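You operate a simulated robot arm through the tools that you are given. There is no shell and no other tool.

You run a simulated robot arm. Do the job below in one go: nothing can be reset, and whatever is moved stays where it is left.

JOB
Zero the counter, switch to lane B and run the three jars down it at speed 5.
Fine: leave the belt running.

It is judged by the outcome, as a careful person would: the job done as asked, and still so three seconds after it is handed in. It fails if anything else is knocked over, pushed out of place, dropped, spilled or broken.

ROBOT AND FRAMES
A 7-joint arm with a two-finger parallel gripper, fixed in place. Base frame: the origin is at the foot of the arm, x ahead of it, y to its left, z up. Readings come in mm, degrees, newtons and seconds.
With the tool pointing down near the work surface it reaches from about 380 to 900 mm from the base axis. Its first joint turns from -143.0 to 143.0 degrees. Payload 3 kg.
The tool frame sits at the grasp point between the pads (the TCP): z along the fingers, y along the line on which they close. The tips reach 30 mm beyond it. Largest opening 94 mm; finger width 28, thickness 10; the body of the gripper, 50 by 96 mm, starts 55 mm behind the TCP.
Orientation is told as [roll, pitch, yaw] about the base's x, y, z axes, in that order, counted from this pose: with the fingers straight down and closing along the base's y, the tool's x points along the base's -x, its y along +y and its z along -z.

CONTROLS
- The arm moves only by the tool jog_arm. Its argument "deltas" is a list of rows, each an object (a shift or turn left out is 0, a gripper value left out holds the last) with "linear": the shift along the base's x, y, z in mm, a list of three; "angular": the turn, a rotation vector about the base's x, y, z in degrees, a list of three; "grip": the opening, from 0 (shut) to 1 (fully open). In form: [{"linear": [tx, ty, tz], "angular": [rx, ry, rz], "grip": grip}, ...]. A call has 1 to 20 rows; each row is the pose to reach, as a shift and turn from the pose commanded when the call began. Each row takes 0.2 s and may step no farther than 50 mm and 8.6 degrees from the row before; otherwise, or with a gripper value out of range, the whole call is refused. Where a pose cannot be reached the arm comes as near as it can. A force on the tool above 50 N (or 10 N above the force at the start of the call, whichever is more), or a blocked arm, ends the call early, and 0.2 s more pass. The fingers move at their own pace (about 72 mm/s each) and stop on an object; they squeeze with about 45 N. The grip force told is the motor's: it shows also when the fingers shut on nothing. Time passes only in rows, and 0.2 s behind the last, so rows that repeat a pose let the fingers close. It gives the time, the measured TCP pose, the force on the tool (base axes), the opening and the grip force at its end, in the units of the frame above (readings bear some noise), with the torque about the TCP (base axes, N m) and any sound that the robot's microphone picked up.
- Cameras (640 x 400 px; columns grow to the right, rows downward): "scene" is fixed at [51.9, 652.6, 1513.3]; the picture's right is [-0.30, -0.95, 0.00], its down [-0.80, 0.25, -0.54] and it looks along [0.52, -0.16, -0.84] (base axes); focal length 214 px, centre (320, 200). "wrist" rides on the gripper at [76, 14, -102] in the tool frame; the picture's right is [-0.18, 0.98, 0.00], its down [-0.75, -0.14, -0.64] and it looks along [-0.63, -0.12, 0.77] (tool axes); focal length 243 px, centre (320, 200). There is no depth. A picture from a camera that has moved, and an enlarged one, comes with that camera's place and axes in the base frame and with its lens.
- snapshot(camera): a new picture of that camera. The clock stands still meanwhile.
- inspect(camera, box): a new picture of the part [left, top, right, bottom] of that camera's present view, enlarged. The clock stands still meanwhile.
- close_job(): hands the job in; it is judged then, once.

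Nothing tells you positions but the pictures and the camera data. Unless the task says otherwise, let go and move clear before handing in.

The tools are called after ">>>" by a JSON object that holds its "op" and its "data". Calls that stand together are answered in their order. jog_arm: Moves the arm, as the interface text tells. Its arguments: {"type":"object","properties":{"deltas":{"type":"array"}},"required":["deltas"]} The other tools are called the same way: snapshot (camera) takes a picture; inspect (camera, box) takes an enlarged picture of a part of a camera's view; close_job () hands the job in.

At the start:

```text
time: 0.0
position: [466.5, 291.3, 1269.5]
tool_rot: [-0.1, 0.0, 0.1]
contact_force: [-0.3, -0.3, 0.4]
ft_torque: [0.02, 0.01, -0.01]
opening: 93.8
finger_force: 0.0
```

scene: 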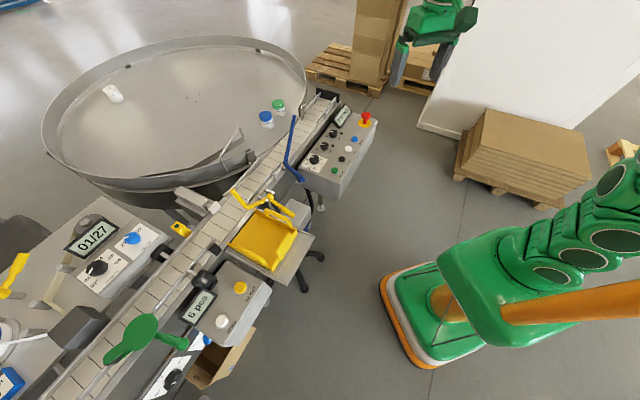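
wrist: 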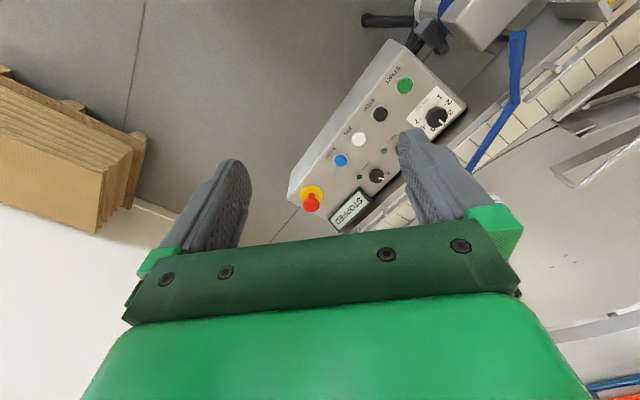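

I see a rotary table with jars, a conveyor with several control boxes (belt control with START/STOP, a counter box, another panel "01/27"). I'll enlarge the parts of the scene to read the labels before moving.

>>> {"op": "inspect", "data": {"camera": "scene", "box": [280, 80, 400, 210]}}

>>> {"op": "inspect", "data": {"camera": "scene", "box": [140, 240, 300, 400]}}

>>> {"op": "inspect", "data": {"camera": "scene", "box": [0, 200, 180, 400]}}

>>> {"op": "inspect", "data": {"camera": "scene", "box": [160, 170, 330, 290]}}

>>> {"op": "inspect", "data": {"camera": "wrist", "box": [280, 0, 480, 240]}}

>>> {"op": "inspect", "data": {"camera": "scene", "box": [30, 30, 320, 220]}}

```text
3.08 times, centred on (340, 145) of scene
camera zoom: at [51.9, 652.6, 1513.3], right [-0.3, -0.95, 0.0], down [-0.8, 0.25, -0.54], along [0.52, -0.16, -0.84], focal length 660 px, centre (258, 369)
```

zoom: 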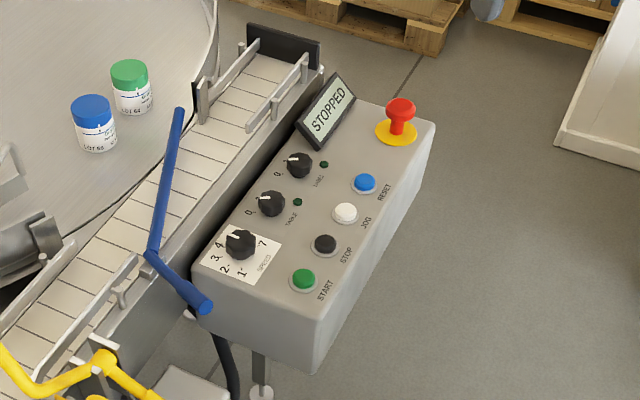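

```text
2.50 times, centred on (220, 320) of scene
camera zoom: at [51.9, 652.6, 1513.3], right [-0.3, -0.95, 0.0], down [-0.8, 0.25, -0.54], along [0.52, -0.16, -0.84], focal length 536 px, centre (570, -100)
```

zoom: 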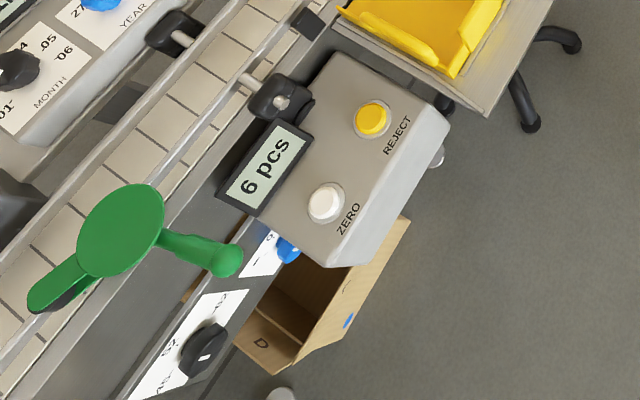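

```text
2.00 times, centred on (90, 300) of scene
camera zoom: at [51.9, 652.6, 1513.3], right [-0.3, -0.95, 0.0], down [-0.8, 0.25, -0.54], along [0.52, -0.16, -0.84], focal length 429 px, centre (780, 0)
```

zoom: 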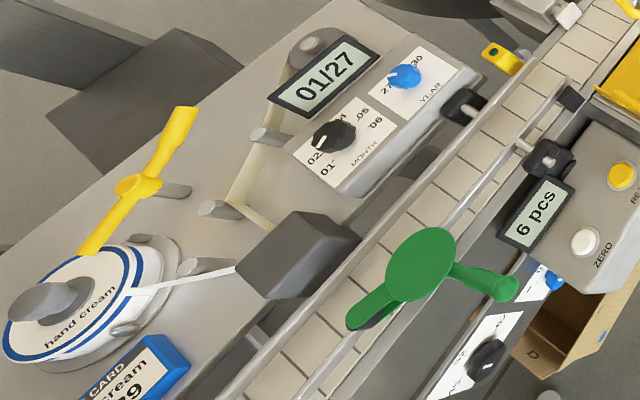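

```text
3.33 times, centred on (245, 230) of scene
camera zoom: at [51.9, 652.6, 1513.3], right [-0.3, -0.95, 0.0], down [-0.8, 0.25, -0.54], along [0.52, -0.16, -0.84], focal length 715 px, centre (570, 100)
```

zoom: 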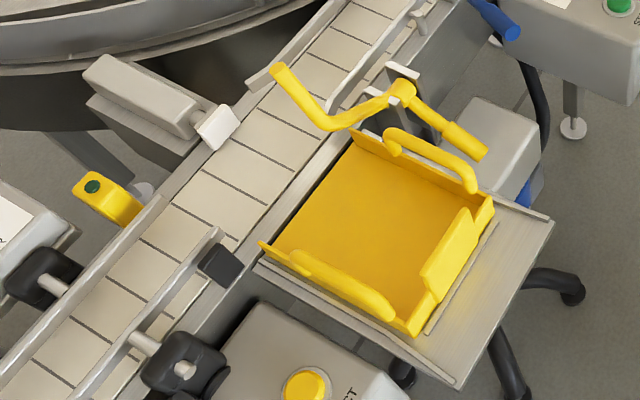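

```text
1.67 times, centred on (380, 120) of wrist
camera zoom: at [390.2, 305.3, 1371.9], right [0.18, 0.98, 0.0], down [0.75, -0.14, 0.64], along [0.63, -0.12, -0.77], focal length 404 px, centre (220, 333)
```

zoom: 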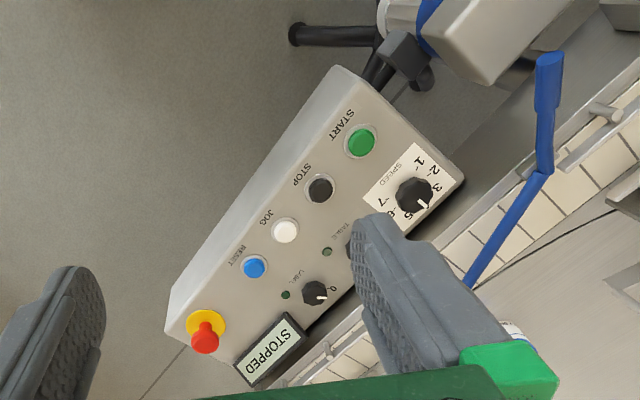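

```text
2.11 times, centred on (175, 125) of scene
camera zoom: at [51.9, 652.6, 1513.3], right [-0.3, -0.95, 0.0], down [-0.8, 0.25, -0.54], along [0.52, -0.16, -0.84], focal length 452 px, centre (625, 358)
```

zoom: 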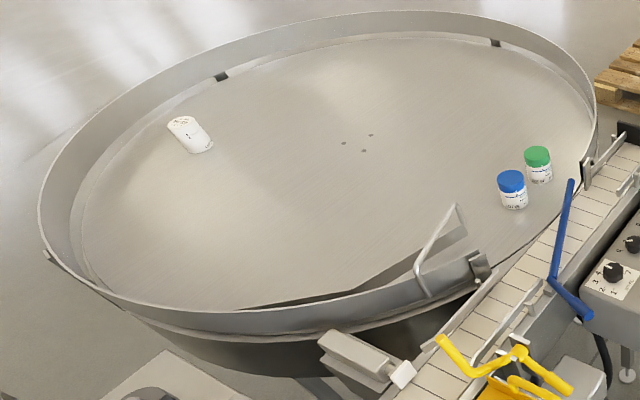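

The scene holds a turntable with jars, a main panel (START near (549, 441, 875)), a counter box with a ZERO button near (163, 879), and a green lever downstream of it. I'll swing the wrist camera over to look at the counter end before touching anything.

>>> {"op": "jog_arm", "data": {"deltas": [{"linear": [-33, 27, 0], "angular": [0, 0, 8]}, {"linear": [-66, 54, 0], "angular": [0, 0, 16]}, {"linear": [-99, 81, 0], "angular": [0, 0, 24]}, {"linear": [-132, 108, 0], "angular": [0, 0, 32]}, {"linear": [-165, 135, 0], "angular": [0, 0, 40]}, {"linear": [-198, 162, 0], "angular": [0, 0, 48]}, {"linear": [-231, 189, 0], "angular": [0, 0, 56]}, {"linear": [-264, 216, 0], "angular": [0, 0, 64]}, {"linear": [-297, 243, 0], "angular": [0, 0, 72]}, {"linear": [-330, 269, 0], "angular": [0, 0, 80]}]}}

>>> {"op": "snapshot", "data": {"camera": "wrist"}}

>>> {"op": "snapshot", "data": {"camera": "scene"}}

```text
time: 2.2
position: [134.8, 560.6, 1267.8]
tool_rot: [0.0, 0.0, 80.3]
contact_force: [-0.2, 0.3, 0.6]
ft_torque: [0.02, 0.01, -0.01]
opening: 93.9
finger_force: 0.1
```

```text
taken
camera wrist: at [107.3, 487.6, 1370.5], right [-0.94, 0.35, 0.0], down [0.27, 0.72, 0.64], along [0.22, 0.6, -0.77], focal length 243 px, centre (320, 200)
```

wrist: 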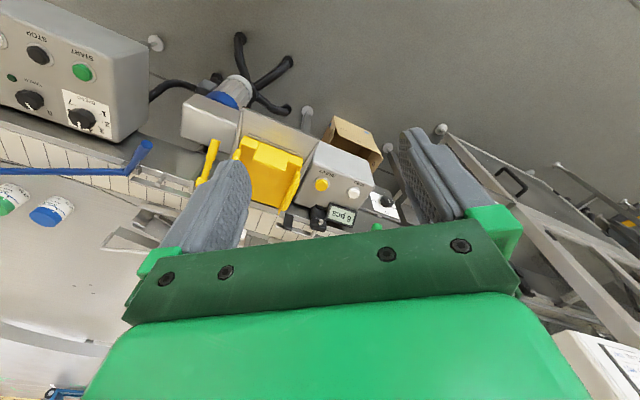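

```text
taken
```

scene: 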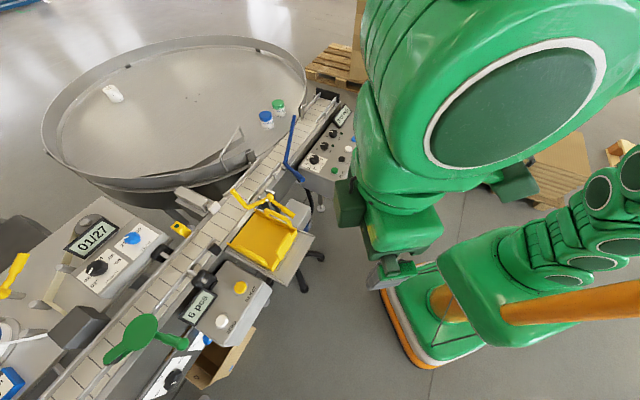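

The wrist picture shows the base side in its upper half, with the gripper covering the lower half. I'll move farther out along y so the counter and green lever come into the clear upper part.

>>> {"op": "jog_arm", "data": {"deltas": [{"linear": [-10, 45, 0]}, {"linear": [-20, 90, 0]}, {"linear": [-30, 135, 0]}, {"linear": [-40, 180, 0]}, {"linear": [-50, 220, 0]}]}}

>>> {"op": "snapshot", "data": {"camera": "wrist"}}

>>> {"op": "inspect", "data": {"camera": "wrist", "box": [220, 60, 420, 230]}}

```text
time: 3.4
position: [91.1, 701.1, 1217.4]
tool_rot: [-0.1, 0.2, 80.1]
contact_force: [-0.5, -0.2, 0.3]
ft_torque: [0.0, -0.03, 0.01]
opening: 93.9
finger_force: 0.1
out of reach, approached as far as the arm can: row 2, 3, 4, 5
```

```text
taken
camera wrist: at [64.2, 627.0, 1318.3], right [-0.94, 0.35, 0.0], down [0.27, 0.72, 0.64], along [0.23, 0.6, -0.77], focal length 243 px, centre (320, 200)
```

wrist: 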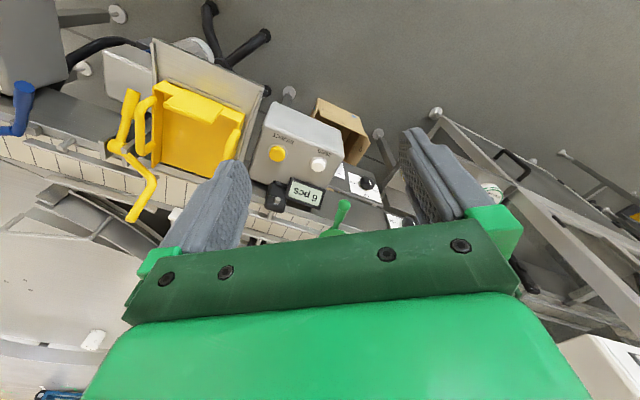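

```text
2.35 times, centred on (320, 145) of wrist
camera zoom: at [64.2, 627.0, 1318.3], right [-0.94, 0.35, 0.0], down [0.27, 0.72, 0.64], along [0.23, 0.6, -0.77], focal length 571 px, centre (320, 329)
```

zoom: 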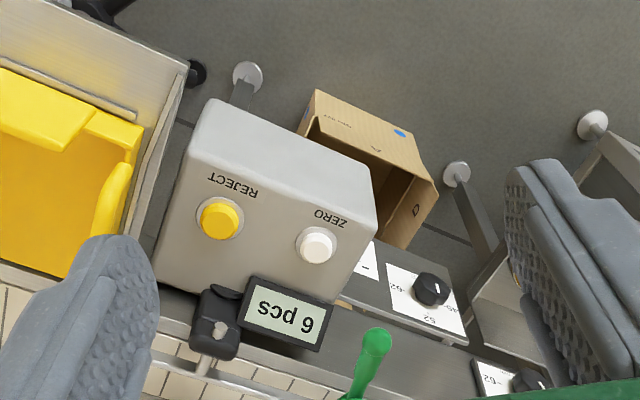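

The counter (6 pcs) with REJECT and ZERO buttons is clear; the green lever handle sits just beyond it. The arm reached its limit at this height, so I'll go lower and look farther out.

>>> {"op": "jog_arm", "data": {"deltas": [{"linear": [0, 0, -40]}, {"linear": [0, 0, -80]}, {"linear": [-10, 0, -120], "angular": [0, 0, 5]}, {"linear": [-20, 20, -150], "angular": [0, 0, 10]}]}}

>>> {"op": "snapshot", "data": {"camera": "wrist"}}

>>> {"op": "snapshot", "data": {"camera": "scene"}}

```text
time: 4.4
position: [75.1, 719.3, 1064.2]
tool_rot: [-0.1, 0.0, 90.1]
contact_force: [-0.2, -0.2, 0.7]
ft_torque: [-0.03, -0.01, 0.0]
opening: 94.3
finger_force: 0.1
```

```text
taken
camera wrist: at [61.5, 642.4, 1166.5], right [-0.98, 0.18, 0.0], down [0.14, 0.75, 0.64], along [0.12, 0.63, -0.77], focal length 243 px, centre (320, 200)
```

wrist: 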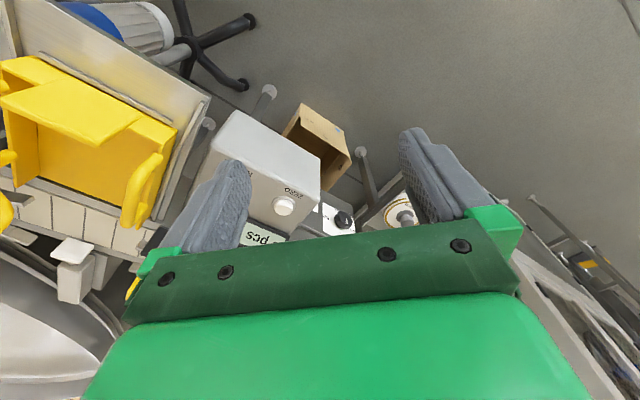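

```text
taken
```

scene: 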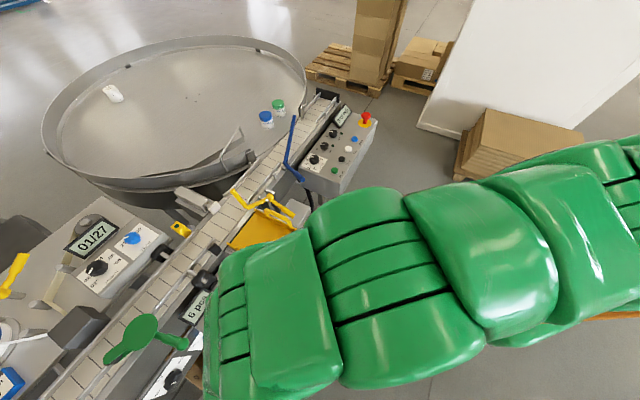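

The commanded pose follows the achieved one. I'll push out further past the counter, staying high, to see the green lever and lanes.

>>> {"op": "jog_arm", "data": {"deltas": [{"linear": [-10, 35, 15]}, {"linear": [-20, 70, 30]}, {"linear": [-30, 105, 40]}, {"linear": [-40, 140, 40]}, {"linear": [-45, 170, 40]}]}}

>>> {"op": "snapshot", "data": {"camera": "wrist"}}

```text
time: 5.6
position: [49.1, 797.7, 1098.0]
tool_rot: [0.0, 0.1, 90.0]
contact_force: [-0.6, 0.5, 0.1]
ft_torque: [-0.04, 0.0, 0.02]
opening: 94.1
finger_force: 0.1
out of reach, approached as far as the arm can: row 3, 4, 5
```

```text
taken
camera wrist: at [36.5, 721.4, 1199.0], right [-0.98, 0.18, 0.0], down [0.14, 0.75, 0.64], along [0.12, 0.63, -0.77], focal length 243 px, centre (320, 200)
```

wrist: 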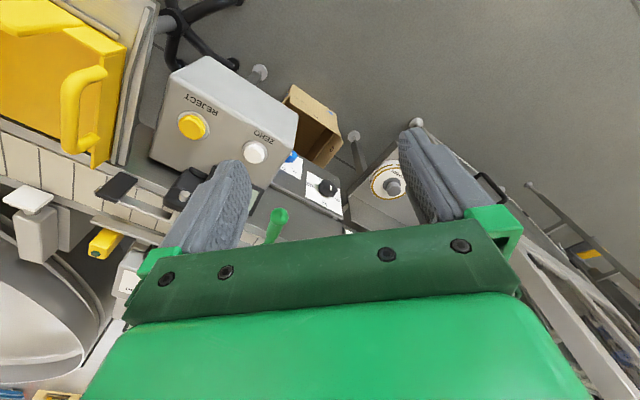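

The lever and its lanes are still hidden by the gripper. Tilting the fingers outward will raise the camera's gaze so it can see farther across the belt.

>>> {"op": "jog_arm", "data": {"deltas": [{"linear": [10, 0, 15], "angular": [8, 0, 0]}, {"linear": [20, 0, 30], "angular": [16, 0, 0]}, {"linear": [30, 0, 45], "angular": [24, 0, 0]}, {"linear": [40, 0, 60], "angular": [32, 0, 0]}]}}

>>> {"op": "snapshot", "data": {"camera": "wrist"}}

>>> {"op": "inspect", "data": {"camera": "wrist", "box": [150, 60, 450, 247]}}

```text
time: 6.6
position: [90.0, 797.7, 1157.0]
tool_rot: [-0.2, -32.2, 90.1]
contact_force: [-1.1, -0.5, 0.6]
ft_torque: [-0.01, 0.04, 0.01]
opening: 94.1
finger_force: 0.1
```

```text
taken
camera wrist: at [76.8, 678.6, 1203.4], right [-0.98, 0.15, 0.1], down [0.14, 0.3, 0.94], along [0.12, 0.94, -0.31], focal length 243 px, centre (320, 200)
```

wrist: 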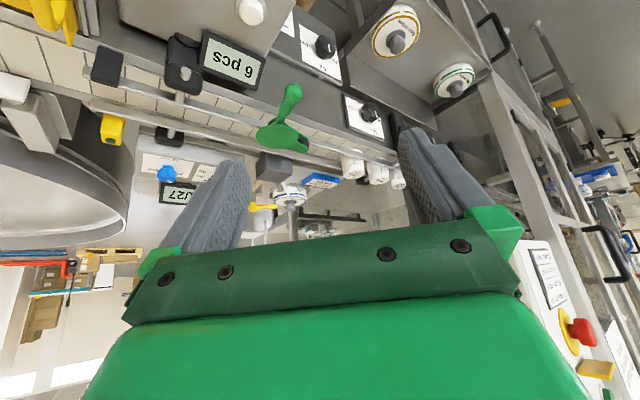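

```text
2.13 times, centred on (300, 154) of wrist
camera zoom: at [76.8, 678.6, 1203.4], right [-0.98, 0.15, 0.1], down [0.14, 0.3, 0.94], along [0.12, 0.94, -0.31], focal length 518 px, centre (363, 299)
```

zoom: 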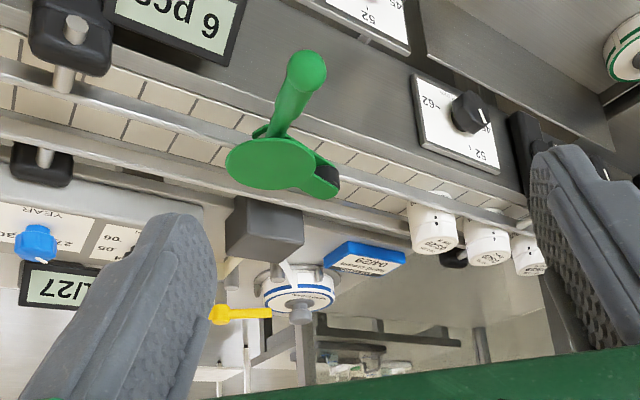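

I can see the green lever over the belt and some white jars further downstream on the far side. I'll turn the gaze downstream to see the lane layout.

>>> {"op": "jog_arm", "data": {"deltas": [{"angular": [0, 0, 8]}, {"angular": [0, 0, 16]}, {"angular": [0, 0, 24]}, {"angular": [0, 0, 32]}]}}

>>> {"op": "snapshot", "data": {"camera": "wrist"}}

>>> {"op": "inspect", "data": {"camera": "wrist", "box": [60, 40, 320, 200]}}

>>> {"op": "inspect", "data": {"camera": "wrist", "box": [220, 20, 440, 160]}}

```text
time: 7.6
position: [91.0, 797.5, 1156.6]
tool_rot: [-0.1, -32.1, 122.2]
contact_force: [-0.1, -0.2, 0.4]
ft_torque: [0.02, 0.03, 0.0]
opening: 93.9
finger_force: 0.0
```

```text
taken
camera wrist: at [142.8, 688.8, 1202.8], right [-0.92, -0.39, 0.1], down [-0.04, 0.33, 0.94], along [-0.4, 0.86, -0.32], focal length 243 px, centre (320, 200)
```

wrist: 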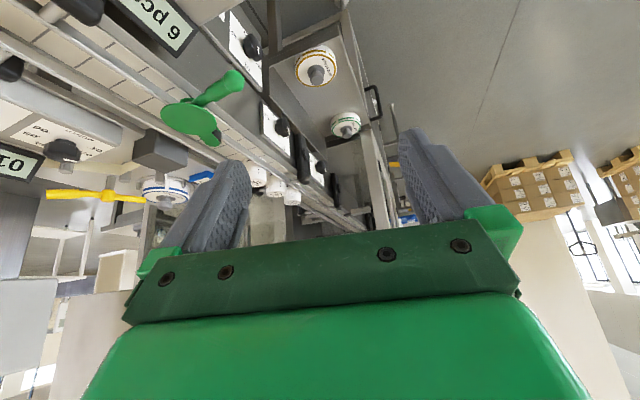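

```text
2.46 times, centred on (190, 120) of wrist
camera zoom: at [142.8, 688.8, 1202.8], right [-0.92, -0.39, 0.1], down [-0.04, 0.33, 0.94], along [-0.4, 0.86, -0.32], focal length 597 px, centre (640, 397)
```

zoom: 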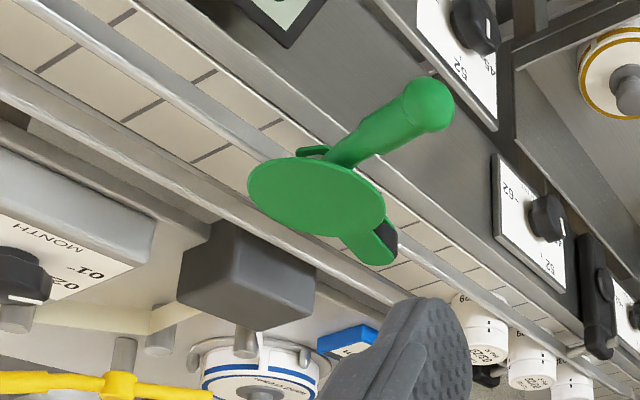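

```text
2.86 times, centred on (330, 90) of wrist
camera zoom: at [142.8, 688.8, 1202.8], right [-0.92, -0.39, 0.1], down [-0.04, 0.33, 0.94], along [-0.4, 0.86, -0.32], focal length 693 px, centre (291, 514)
```

zoom: 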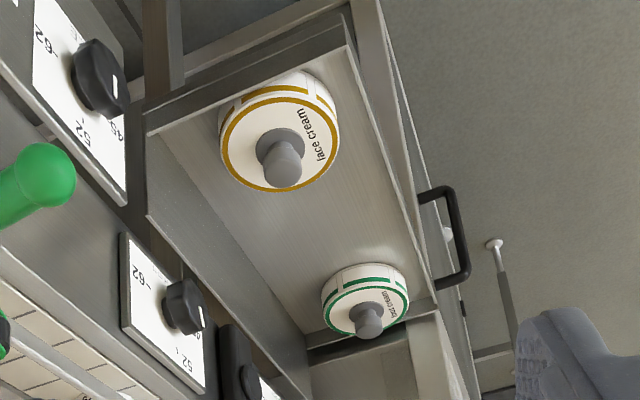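

I'll go further downstream to find the lane labels and see how the diverter relates to them.

>>> {"op": "jog_arm", "data": {"deltas": [{"linear": [-45, 5, 0]}, {"linear": [-90, 8, 0]}, {"linear": [-135, 8, 0]}, {"linear": [-180, 5, 0]}, {"linear": [-225, 0, 0], "angular": [0, 0, -8]}, {"linear": [-250, 0, 0], "angular": [0, 0, -16]}, {"linear": [-260, 0, 0], "angular": [0, 0, -24]}]}}

>>> {"op": "snapshot", "data": {"camera": "wrist"}}

>>> {"op": "inspect", "data": {"camera": "wrist", "box": [0, 0, 320, 200]}}

>>> {"op": "inspect", "data": {"camera": "wrist", "box": [230, 50, 470, 220]}}

```text
time: 9.2
position: [-170.1, 796.3, 1156.6]
tool_rot: [-0.2, -32.0, 98.0]
contact_force: [-0.4, 0.3, 0.1]
ft_torque: [0.0, -0.02, 0.02]
opening: 93.9
finger_force: 0.0
```

```text
taken
camera wrist: at [-166.6, 677.1, 1202.8], right [-1.0, 0.02, 0.1], down [0.1, 0.32, 0.94], along [-0.01, 0.95, -0.32], focal length 243 px, centre (320, 200)
```

wrist: 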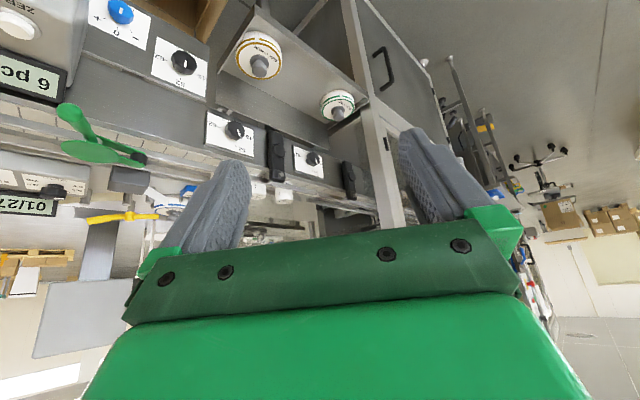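

```text
2.00 times, centred on (160, 100) of wrist
camera zoom: at [-166.6, 677.1, 1202.8], right [-1.0, 0.02, 0.1], down [0.1, 0.32, 0.94], along [-0.01, 0.95, -0.32], focal length 485 px, centre (640, 400)
```

zoom: 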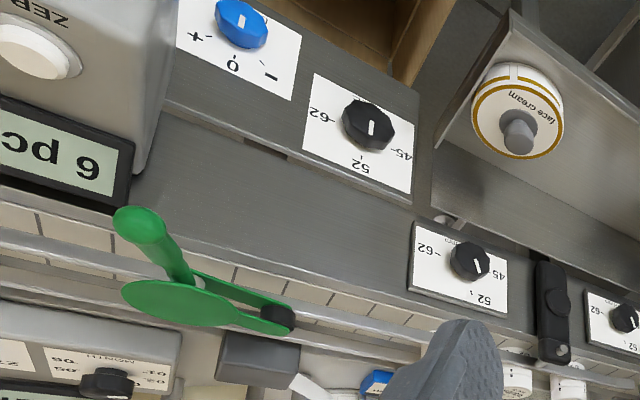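

```text
2.35 times, centred on (350, 135) of wrist
camera zoom: at [-166.6, 677.1, 1202.8], right [-1.0, 0.02, 0.1], down [0.1, 0.32, 0.94], along [-0.01, 0.95, -0.32], focal length 571 px, centre (249, 353)
```

zoom: 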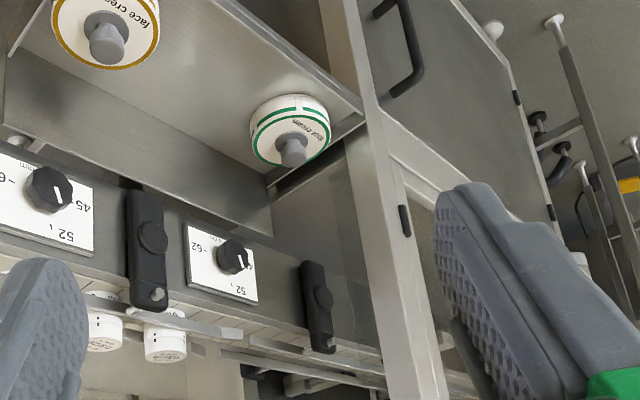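

The green arm with its black roller looks like part of the labeller, and the 45/52/62 knobs set rail width. I haven't found lanes A/B yet, so I'll keep looking downstream.

>>> {"op": "jog_arm", "data": {"deltas": [{"linear": [-45, -5, 0]}, {"linear": [-90, -15, 0]}, {"linear": [-135, -28, 0]}, {"linear": [-180, -42, 0]}, {"linear": [-225, -60, 0]}, {"linear": [-260, -75, 0]}]}}

>>> {"op": "snapshot", "data": {"camera": "wrist"}}

>>> {"op": "inspect", "data": {"camera": "wrist", "box": [60, 0, 320, 170]}}

>>> {"op": "inspect", "data": {"camera": "wrist", "box": [240, 50, 460, 220]}}

```text
time: 10.6
position: [-428.3, 721.6, 1156.3]
tool_rot: [-0.1, -31.9, 98.0]
contact_force: [0.5, 0.3, -0.2]
ft_torque: [-0.03, 0.0, 0.0]
opening: 94.0
finger_force: 0.1
```

```text
taken
camera wrist: at [-425.5, 601.6, 1203.1], right [-1.0, 0.02, 0.1], down [0.1, 0.32, 0.94], along [-0.01, 0.95, -0.32], focal length 243 px, centre (320, 200)
```

wrist: 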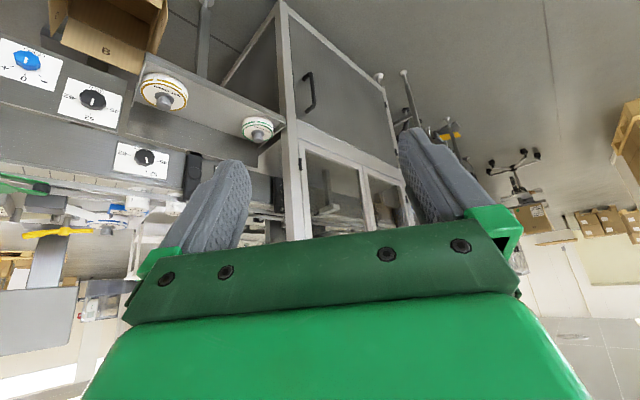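

```text
2.35 times, centred on (190, 85) of wrist
camera zoom: at [-425.5, 601.6, 1203.1], right [-1.0, 0.02, 0.1], down [0.1, 0.32, 0.94], along [-0.01, 0.95, -0.32], focal length 571 px, centre (626, 471)
```

zoom: 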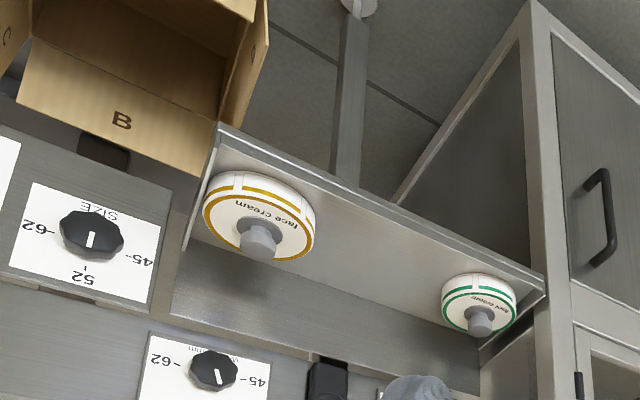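

```text
2.35 times, centred on (350, 135) of wrist
camera zoom: at [-425.5, 601.6, 1203.1], right [-1.0, 0.02, 0.1], down [0.1, 0.32, 0.94], along [-0.01, 0.95, -0.32], focal length 571 px, centre (249, 353)
```

zoom: 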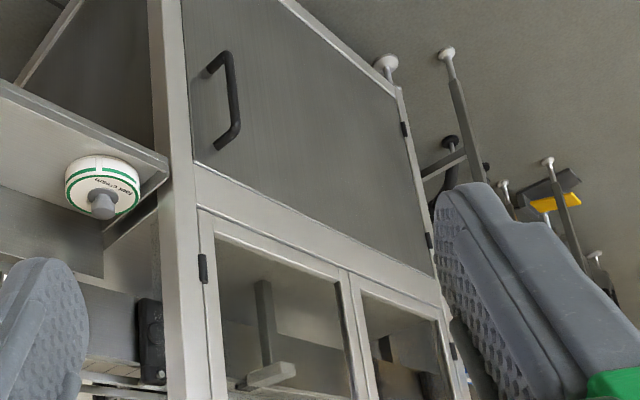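

No lane marking downstream within reach: the belt enters a cabinet. I'll now look closely at the blue and yellow levers upstream, plus the main panel.

>>> {"op": "jog_arm", "data": {"deltas": [{"linear": [43, -10, 4], "angular": [0, 0, -3]}, {"linear": [86, -20, 8], "angular": [0, 0, -6]}, {"linear": [129, -30, 12], "angular": [0, 0, -9]}, {"linear": [172, -40, 16], "angular": [0, 0, -12]}, {"linear": [215, -50, 20], "angular": [0, 0, -15]}, {"linear": [258, -60, 24], "angular": [0, 0, -18]}, {"linear": [301, -70, 28], "angular": [0, 0, -21]}, {"linear": [344, -80, 32], "angular": [0, 0, -24]}, {"linear": [387, -90, 36], "angular": [0, 0, -27]}, {"linear": [430, -100, 40], "angular": [0, 0, -30]}, {"linear": [473, -110, 40], "angular": [0, 0, -34]}, {"linear": [516, -120, 40], "angular": [0, 0, -38]}, {"linear": [559, -130, 40], "angular": [0, 0, -42]}, {"linear": [602, -140, 40], "angular": [0, 0, -46]}, {"linear": [645, -150, 40], "angular": [0, 0, -50]}, {"linear": [688, -160, 40], "angular": [0, 0, -54]}, {"linear": [728, -160, 40], "angular": [0, 0, -58]}]}}

>>> {"op": "snapshot", "data": {"camera": "wrist"}}

>>> {"op": "inspect", "data": {"camera": "wrist", "box": [180, 50, 480, 240]}}

```text
time: 12.1
position: [-57.8, 721.4, 1009.5]
tool_rot: [10.8, -12.0, 70.6]
contact_force: [0.6, 0.0, 0.0]
ft_torque: [-0.01, 0.03, -0.04]
opening: 94.5
finger_force: 0.0
stopped in row 7: the arm was blocked; the commanded pose is now the measured one
```

```text
taken
camera wrist: at [-83.7, 628.0, 1094.6], right [-0.86, 0.46, 0.22], down [0.45, 0.49, 0.75], along [0.23, 0.74, -0.63], focal length 243 px, centre (320, 200)
```

wrist: 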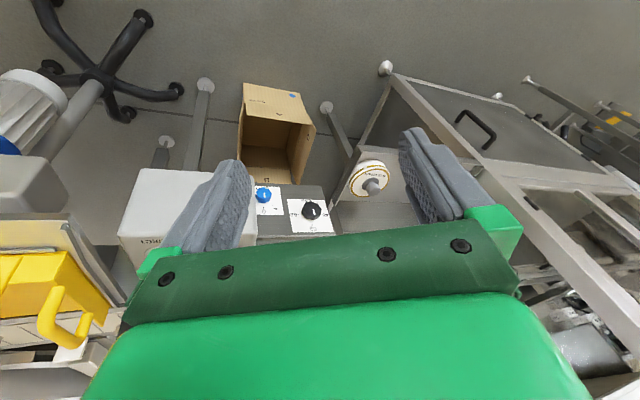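

```text
2.11 times, centred on (330, 145) of wrist
camera zoom: at [-83.7, 628.0, 1094.6], right [-0.86, 0.46, 0.22], down [0.45, 0.49, 0.75], along [0.23, 0.74, -0.63], focal length 511 px, centre (299, 316)
```

zoom: 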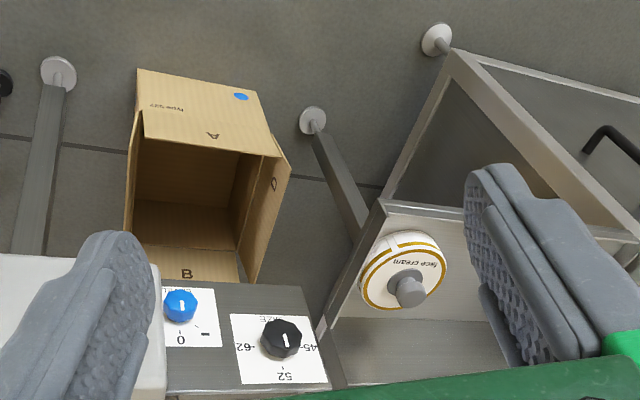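

The arm reported being blocked with an unexpected dip, with no force. I'll check the scene before moving on.

>>> {"op": "snapshot", "data": {"camera": "scene"}}

```text
taken
```

scene: 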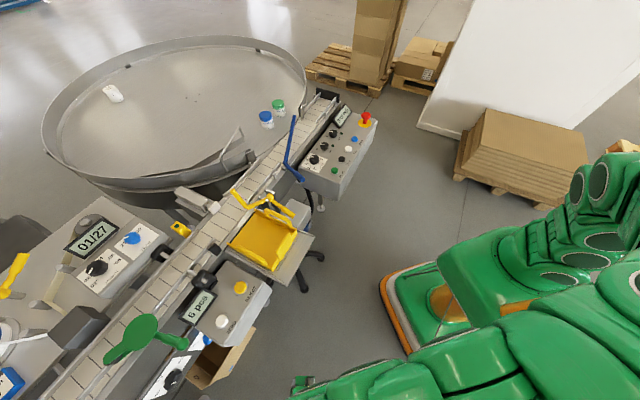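

Nothing was disturbed. I'll rise first, then straighten the tool as I swing back toward the blue and yellow levers in small steps.

>>> {"op": "jog_arm", "data": {"deltas": [{"linear": [0, -10, 40]}, {"linear": [0, -30, 80]}, {"linear": [0, -50, 120]}, {"linear": [30, -70, 140], "angular": [-0.3, -1.2, -2.3]}, {"linear": [65, -90, 160], "angular": [-0.6, -2.4, -4.6]}, {"linear": [100, -110, 180], "angular": [-0.9, -3.6, -7]}, {"linear": [140, -130, 190], "angular": [-1.2, -4.8, -9.3]}, {"linear": [180, -145, 190], "angular": [-1.5, -6, -11.6]}, {"linear": [220, -160, 190], "angular": [-1.8, -7.2, -14]}, {"linear": [260, -170, 190], "angular": [-2.1, -8.4, -16.3]}, {"linear": [300, -180, 190], "angular": [-2.4, -9.6, -18.6]}, {"linear": [340, -190, 190], "angular": [-2.8, -11, -21]}]}}

>>> {"op": "snapshot", "data": {"camera": "wrist"}}

>>> {"op": "inspect", "data": {"camera": "wrist", "box": [180, 50, 480, 240]}}

```text
time: 14.7
position: [294.0, 529.3, 1182.1]
tool_rot: [0.0, -12.7, 51.0]
contact_force: [0.1, 0.4, 0.5]
ft_torque: [0.0, 0.0, 0.01]
opening: 93.8
finger_force: 0.0
```

```text
taken
camera wrist: at [222.7, 461.8, 1264.3], right [-0.65, 0.76, 0.04], down [0.48, 0.38, 0.79], along [0.59, 0.53, -0.61], focal length 243 px, centre (320, 200)
```

wrist: 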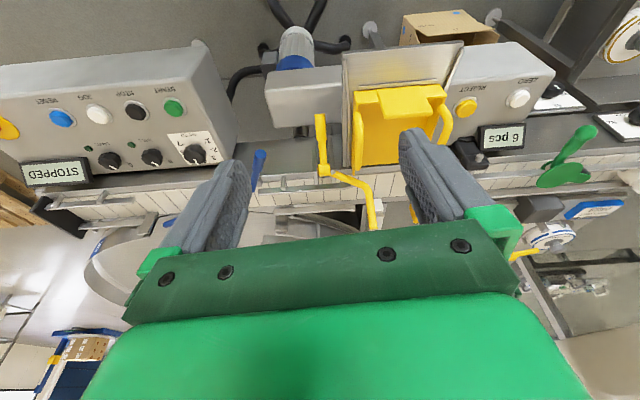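

```text
2.11 times, centred on (330, 145) of wrist
camera zoom: at [222.7, 461.8, 1264.3], right [-0.65, 0.76, 0.04], down [0.48, 0.38, 0.79], along [0.59, 0.53, -0.61], focal length 511 px, centre (299, 316)
```

zoom: 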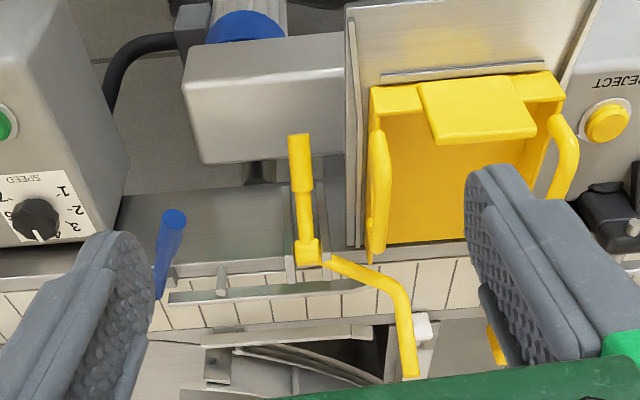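

The yellow arm bends across the belt next to the reject tray. I'll zoom in on the panel from here, and on the infeed.

>>> {"op": "inspect", "data": {"camera": "wrist", "box": [0, 60, 240, 200]}}

>>> {"op": "inspect", "data": {"camera": "wrist", "box": [480, 60, 640, 280]}}

>>> {"op": "inspect", "data": {"camera": "wrist", "box": [120, 80, 220, 190]}}

```text
2.67 times, centred on (120, 130) of wrist
camera zoom: at [222.7, 461.8, 1264.3], right [-0.65, 0.76, 0.04], down [0.48, 0.38, 0.79], along [0.59, 0.53, -0.61], focal length 647 px, centre (853, 387)
```

zoom: 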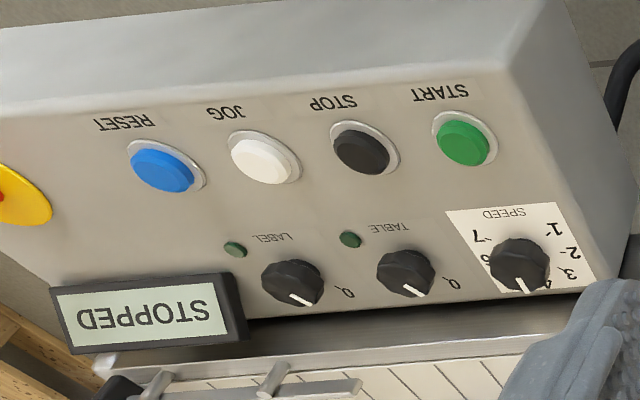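

```text
1.82 times, centred on (560, 170) of wrist
camera zoom: at [222.7, 461.8, 1264.3], right [-0.65, 0.76, 0.04], down [0.48, 0.38, 0.79], along [0.59, 0.53, -0.61], focal length 441 px, centre (-116, 254)
```

zoom: 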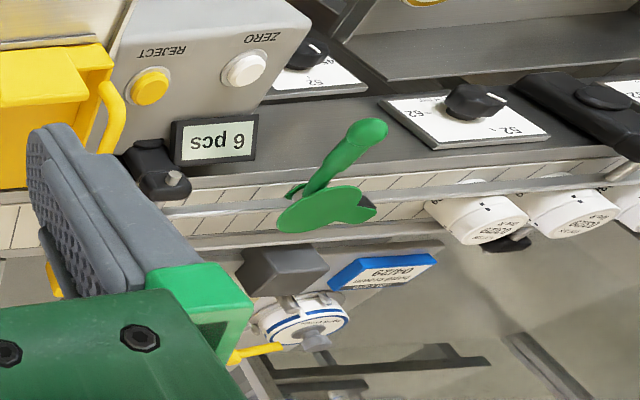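

```text
3.64 times, centred on (170, 135) of wrist
camera zoom: at [222.7, 461.8, 1264.3], right [-0.65, 0.76, 0.04], down [0.48, 0.38, 0.79], along [0.59, 0.53, -0.61], focal length 882 px, centre (866, 436)
```

zoom: 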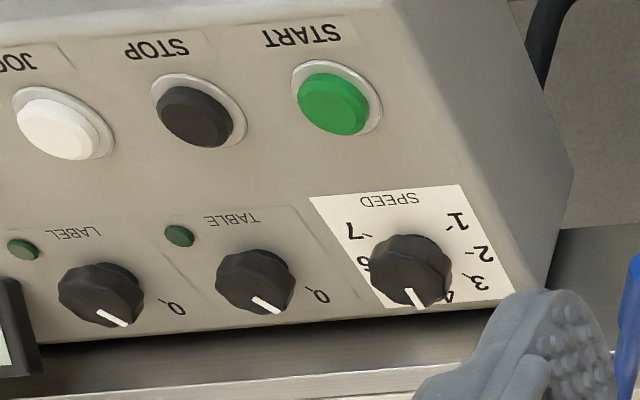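

Panel details are clear: TABLE and LABEL selectors are at 0 and SPEED is at about 4. I'll zoom in on the scene's white jar, the green lever and the infeed for lane markings.

>>> {"op": "inspect", "data": {"camera": "scene", "box": [80, 300, 220, 400]}}

>>> {"op": "inspect", "data": {"camera": "scene", "box": [90, 70, 140, 115]}}

>>> {"op": "inspect", "data": {"camera": "scene", "box": [220, 90, 330, 200]}}

>>> {"op": "inspect", "data": {"camera": "wrist", "box": [540, 120, 640, 220]}}

>>> {"op": "inspect", "data": {"camera": "wrist", "box": [240, 130, 400, 240]}}

```text
4.00 times, centred on (150, 350) of scene
camera zoom: at [51.9, 652.6, 1513.3], right [-0.3, -0.95, 0.0], down [-0.8, 0.25, -0.54], along [0.52, -0.16, -0.84], focal length 858 px, centre (1000, -400)
```

zoom: 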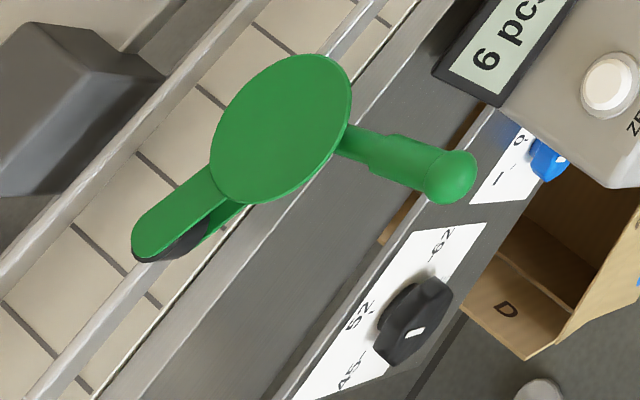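

```text
8.89 times, centred on (115, 92) of scene
camera zoom: at [51.9, 652.6, 1513.3], right [-0.3, -0.95, 0.0], down [-0.8, 0.25, -0.54], along [0.52, -0.16, -0.84], focal length 1906 px, centre (2142, 1156)
```

zoom: 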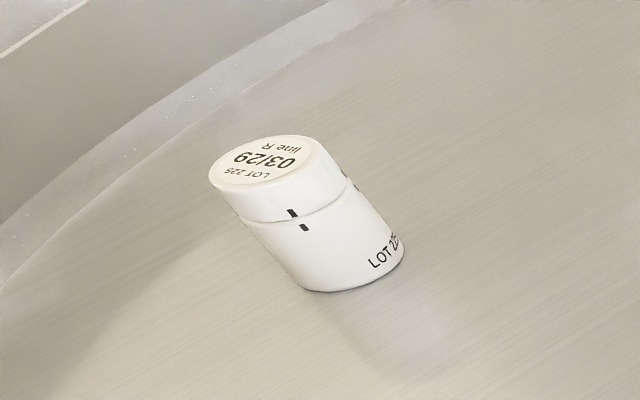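

```text
3.64 times, centred on (275, 145) of scene
camera zoom: at [51.9, 652.6, 1513.3], right [-0.3, -0.95, 0.0], down [-0.8, 0.25, -0.54], along [0.52, -0.16, -0.84], focal length 780 px, centre (484, 400)
```

zoom: 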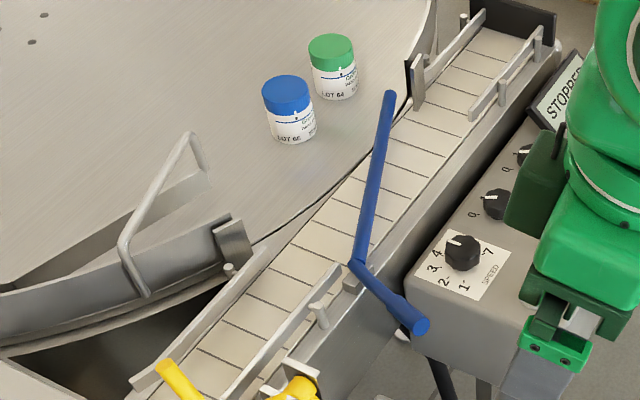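

```text
4.00 times, centred on (590, 170) of wrist
camera zoom: at [222.7, 461.8, 1264.3], right [-0.65, 0.76, 0.04], down [0.48, 0.38, 0.79], along [0.59, 0.53, -0.61], focal length 970 px, centre (-760, 320)
```

zoom: 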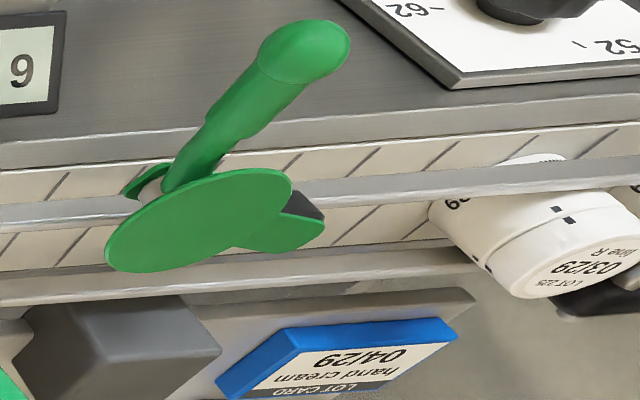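

```text
3.64 times, centred on (320, 185) of wrist
camera zoom: at [222.7, 461.8, 1264.3], right [-0.65, 0.76, 0.04], down [0.48, 0.38, 0.79], along [0.59, 0.53, -0.61], focal length 882 px, centre (320, 254)
```

zoom: 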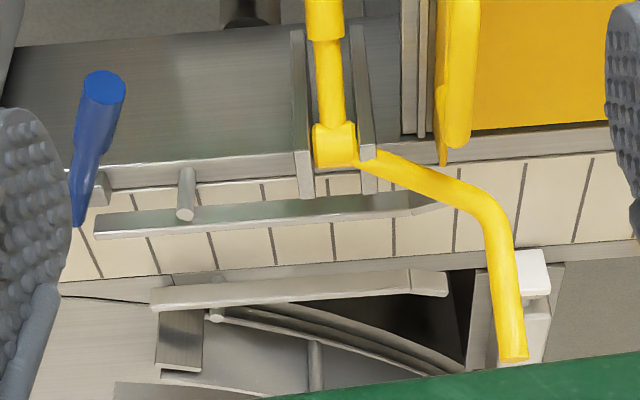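

Triangulated so far: ZERO button about (163, 877, 888), green disc about (174, 994, 995), green handle end about (128, 920, 986). I'll swing back to a viewpoint that shows the stretch of belt past the green lever.

>>> {"op": "jog_arm", "data": {"deltas": [{"linear": [-29, 25, -2], "angular": [1.5, -0.4, 4.9]}, {"linear": [-59, 50, -4], "angular": [3.1, -0.8, 9.8]}, {"linear": [-88, 75, -6], "angular": [4.6, -1.2, 14.7]}, {"linear": [-118, 100, -8], "angular": [6.1, -1.6, 19.6]}, {"linear": [-147, 125, -10], "angular": [7.6, -2, 24.5]}, {"linear": [-176, 150, -12], "angular": [9.2, -2.3, 29.4]}, {"linear": [-206, 175, -14], "angular": [10.7, -2.7, 34.3]}, {"linear": [-235, 200, -16], "angular": [12.2, -3.1, 39.2]}, {"linear": [-265, 225, -18], "angular": [13.8, -3.5, 44.1]}, {"linear": [-294, 250, -20], "angular": [15.3, -3.9, 49]}]}}

>>> {"op": "snapshot", "data": {"camera": "wrist"}}

>>> {"op": "inspect", "data": {"camera": "wrist", "box": [220, 50, 440, 220]}}

>>> {"op": "inspect", "data": {"camera": "wrist", "box": [100, 60, 300, 190]}}

```text
time: 16.9
position: [-17.1, 777.5, 1177.8]
tool_rot: [-1.4, -30.1, 102.2]
contact_force: [-0.2, -0.7, -0.2]
ft_torque: [0.01, 0.04, -0.04]
opening: 94.0
finger_force: 0.1
```

```text
taken
camera wrist: at [-7.9, 659.7, 1227.9], right [-1.0, -0.04, 0.07], down [0.05, 0.35, 0.94], along [-0.06, 0.94, -0.34], focal length 243 px, centre (320, 200)
```

wrist: 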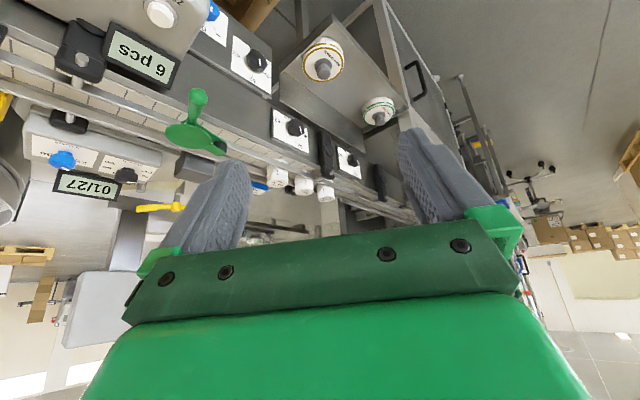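

```text
2.35 times, centred on (330, 135) of wrist
camera zoom: at [-7.9, 659.7, 1227.9], right [-1.0, -0.04, 0.07], down [0.05, 0.35, 0.94], along [-0.06, 0.94, -0.34], focal length 571 px, centre (296, 353)
```

zoom: 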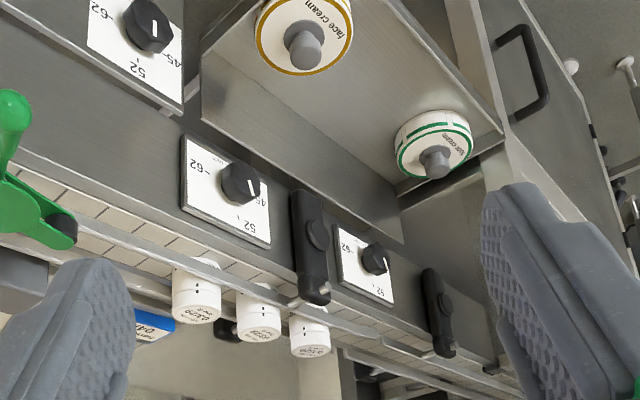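

```text
3.08 times, centred on (200, 125) of wrist
camera zoom: at [-7.9, 659.7, 1227.9], right [-1.0, -0.04, 0.07], down [0.05, 0.35, 0.94], along [-0.06, 0.94, -0.34], focal length 746 px, centre (689, 431)
```

zoom: 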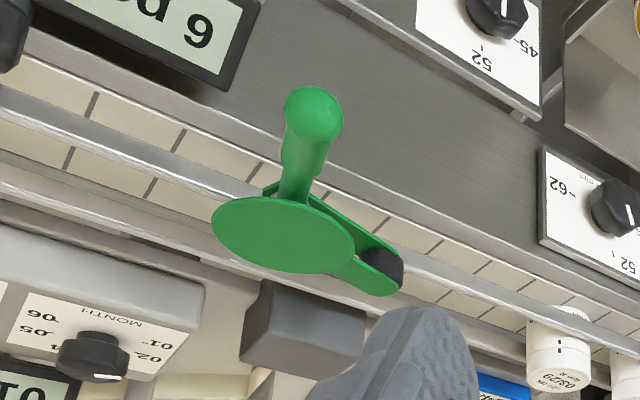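

The green arm faces the label peel head, so it looks like a label press rather than a lane switch. I'll search the turntable exit and the rest of the line for A/B marks.

>>> {"op": "inspect", "data": {"camera": "scene", "box": [130, 120, 260, 200]}}

>>> {"op": "inspect", "data": {"camera": "scene", "box": [220, 170, 320, 240]}}

>>> {"op": "inspect", "data": {"camera": "scene", "box": [0, 320, 120, 400]}}

>>> {"op": "inspect", "data": {"camera": "scene", "box": [280, 80, 350, 130]}}

>>> {"op": "inspect", "data": {"camera": "wrist", "box": [260, 130, 420, 230]}}

>>> {"op": "inspect", "data": {"camera": "wrist", "box": [0, 80, 160, 220]}}

```text
4.92 times, centred on (195, 160) of scene
camera zoom: at [51.9, 652.6, 1513.3], right [-0.3, -0.95, 0.0], down [-0.8, 0.25, -0.54], along [0.52, -0.16, -0.84], focal length 1056 px, centre (935, 397)
```

zoom: 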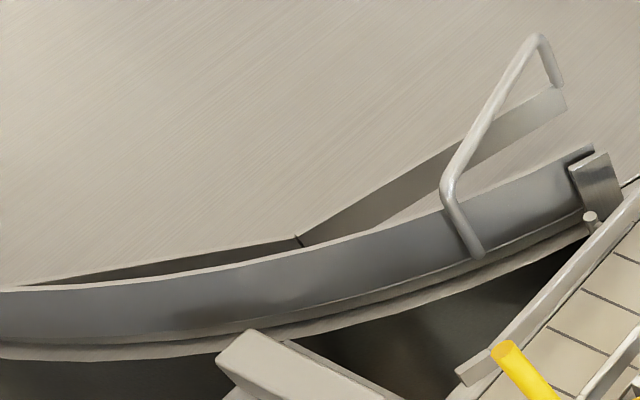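

```text
5.71 times, centred on (270, 205) of scene
camera zoom: at [51.9, 652.6, 1513.3], right [-0.3, -0.95, 0.0], down [-0.8, 0.25, -0.54], along [0.52, -0.16, -0.84], focal length 1226 px, centre (606, 171)
```

zoom: 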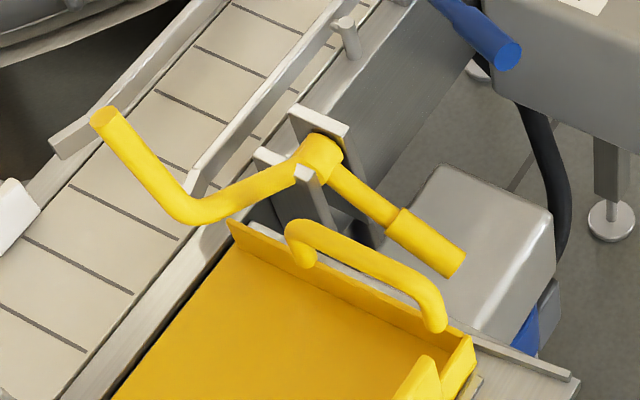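

```text
5.00 times, centred on (60, 360) of scene
camera zoom: at [51.9, 652.6, 1513.3], right [-0.3, -0.95, 0.0], down [-0.8, 0.25, -0.54], along [0.52, -0.16, -0.84], focal length 1072 px, centre (1620, -600)
```

zoom: 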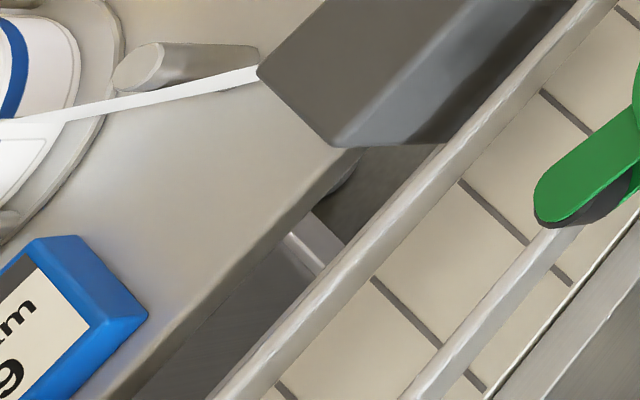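

```text
8.00 times, centred on (315, 105) of scene
camera zoom: at [51.9, 652.6, 1513.3], right [-0.3, -0.95, 0.0], down [-0.8, 0.25, -0.54], along [0.52, -0.16, -0.84], focal length 1716 px, centre (360, 960)
```

zoom: 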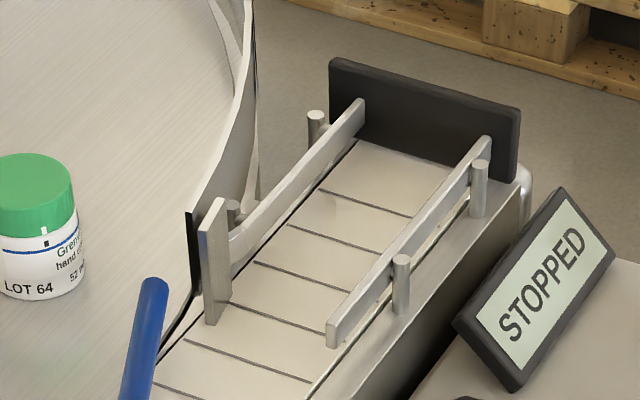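

```text
4.00 times, centred on (340, 180) of wrist
camera zoom: at [-7.9, 659.7, 1227.9], right [-1.0, -0.04, 0.07], down [0.05, 0.35, 0.94], along [-0.06, 0.94, -0.34], focal length 970 px, centre (240, 280)
```

zoom: 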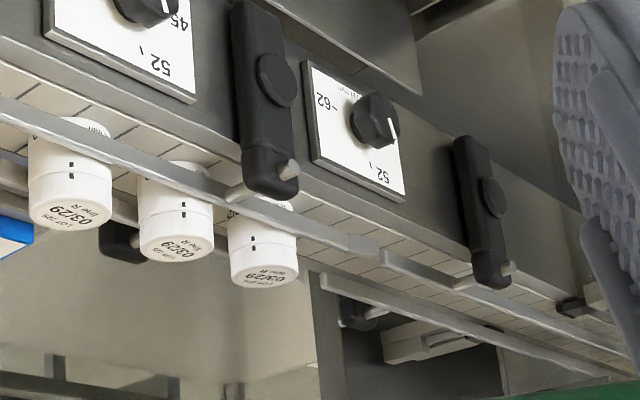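

```text
2.86 times, centred on (80, 150) of wrist
camera zoom: at [-7.9, 659.7, 1227.9], right [-1.0, -0.04, 0.07], down [0.05, 0.35, 0.94], along [-0.06, 0.94, -0.34], focal length 693 px, centre (1006, 343)
```

zoom: 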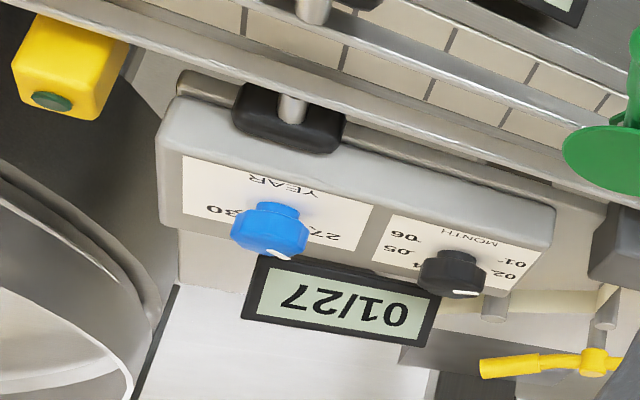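

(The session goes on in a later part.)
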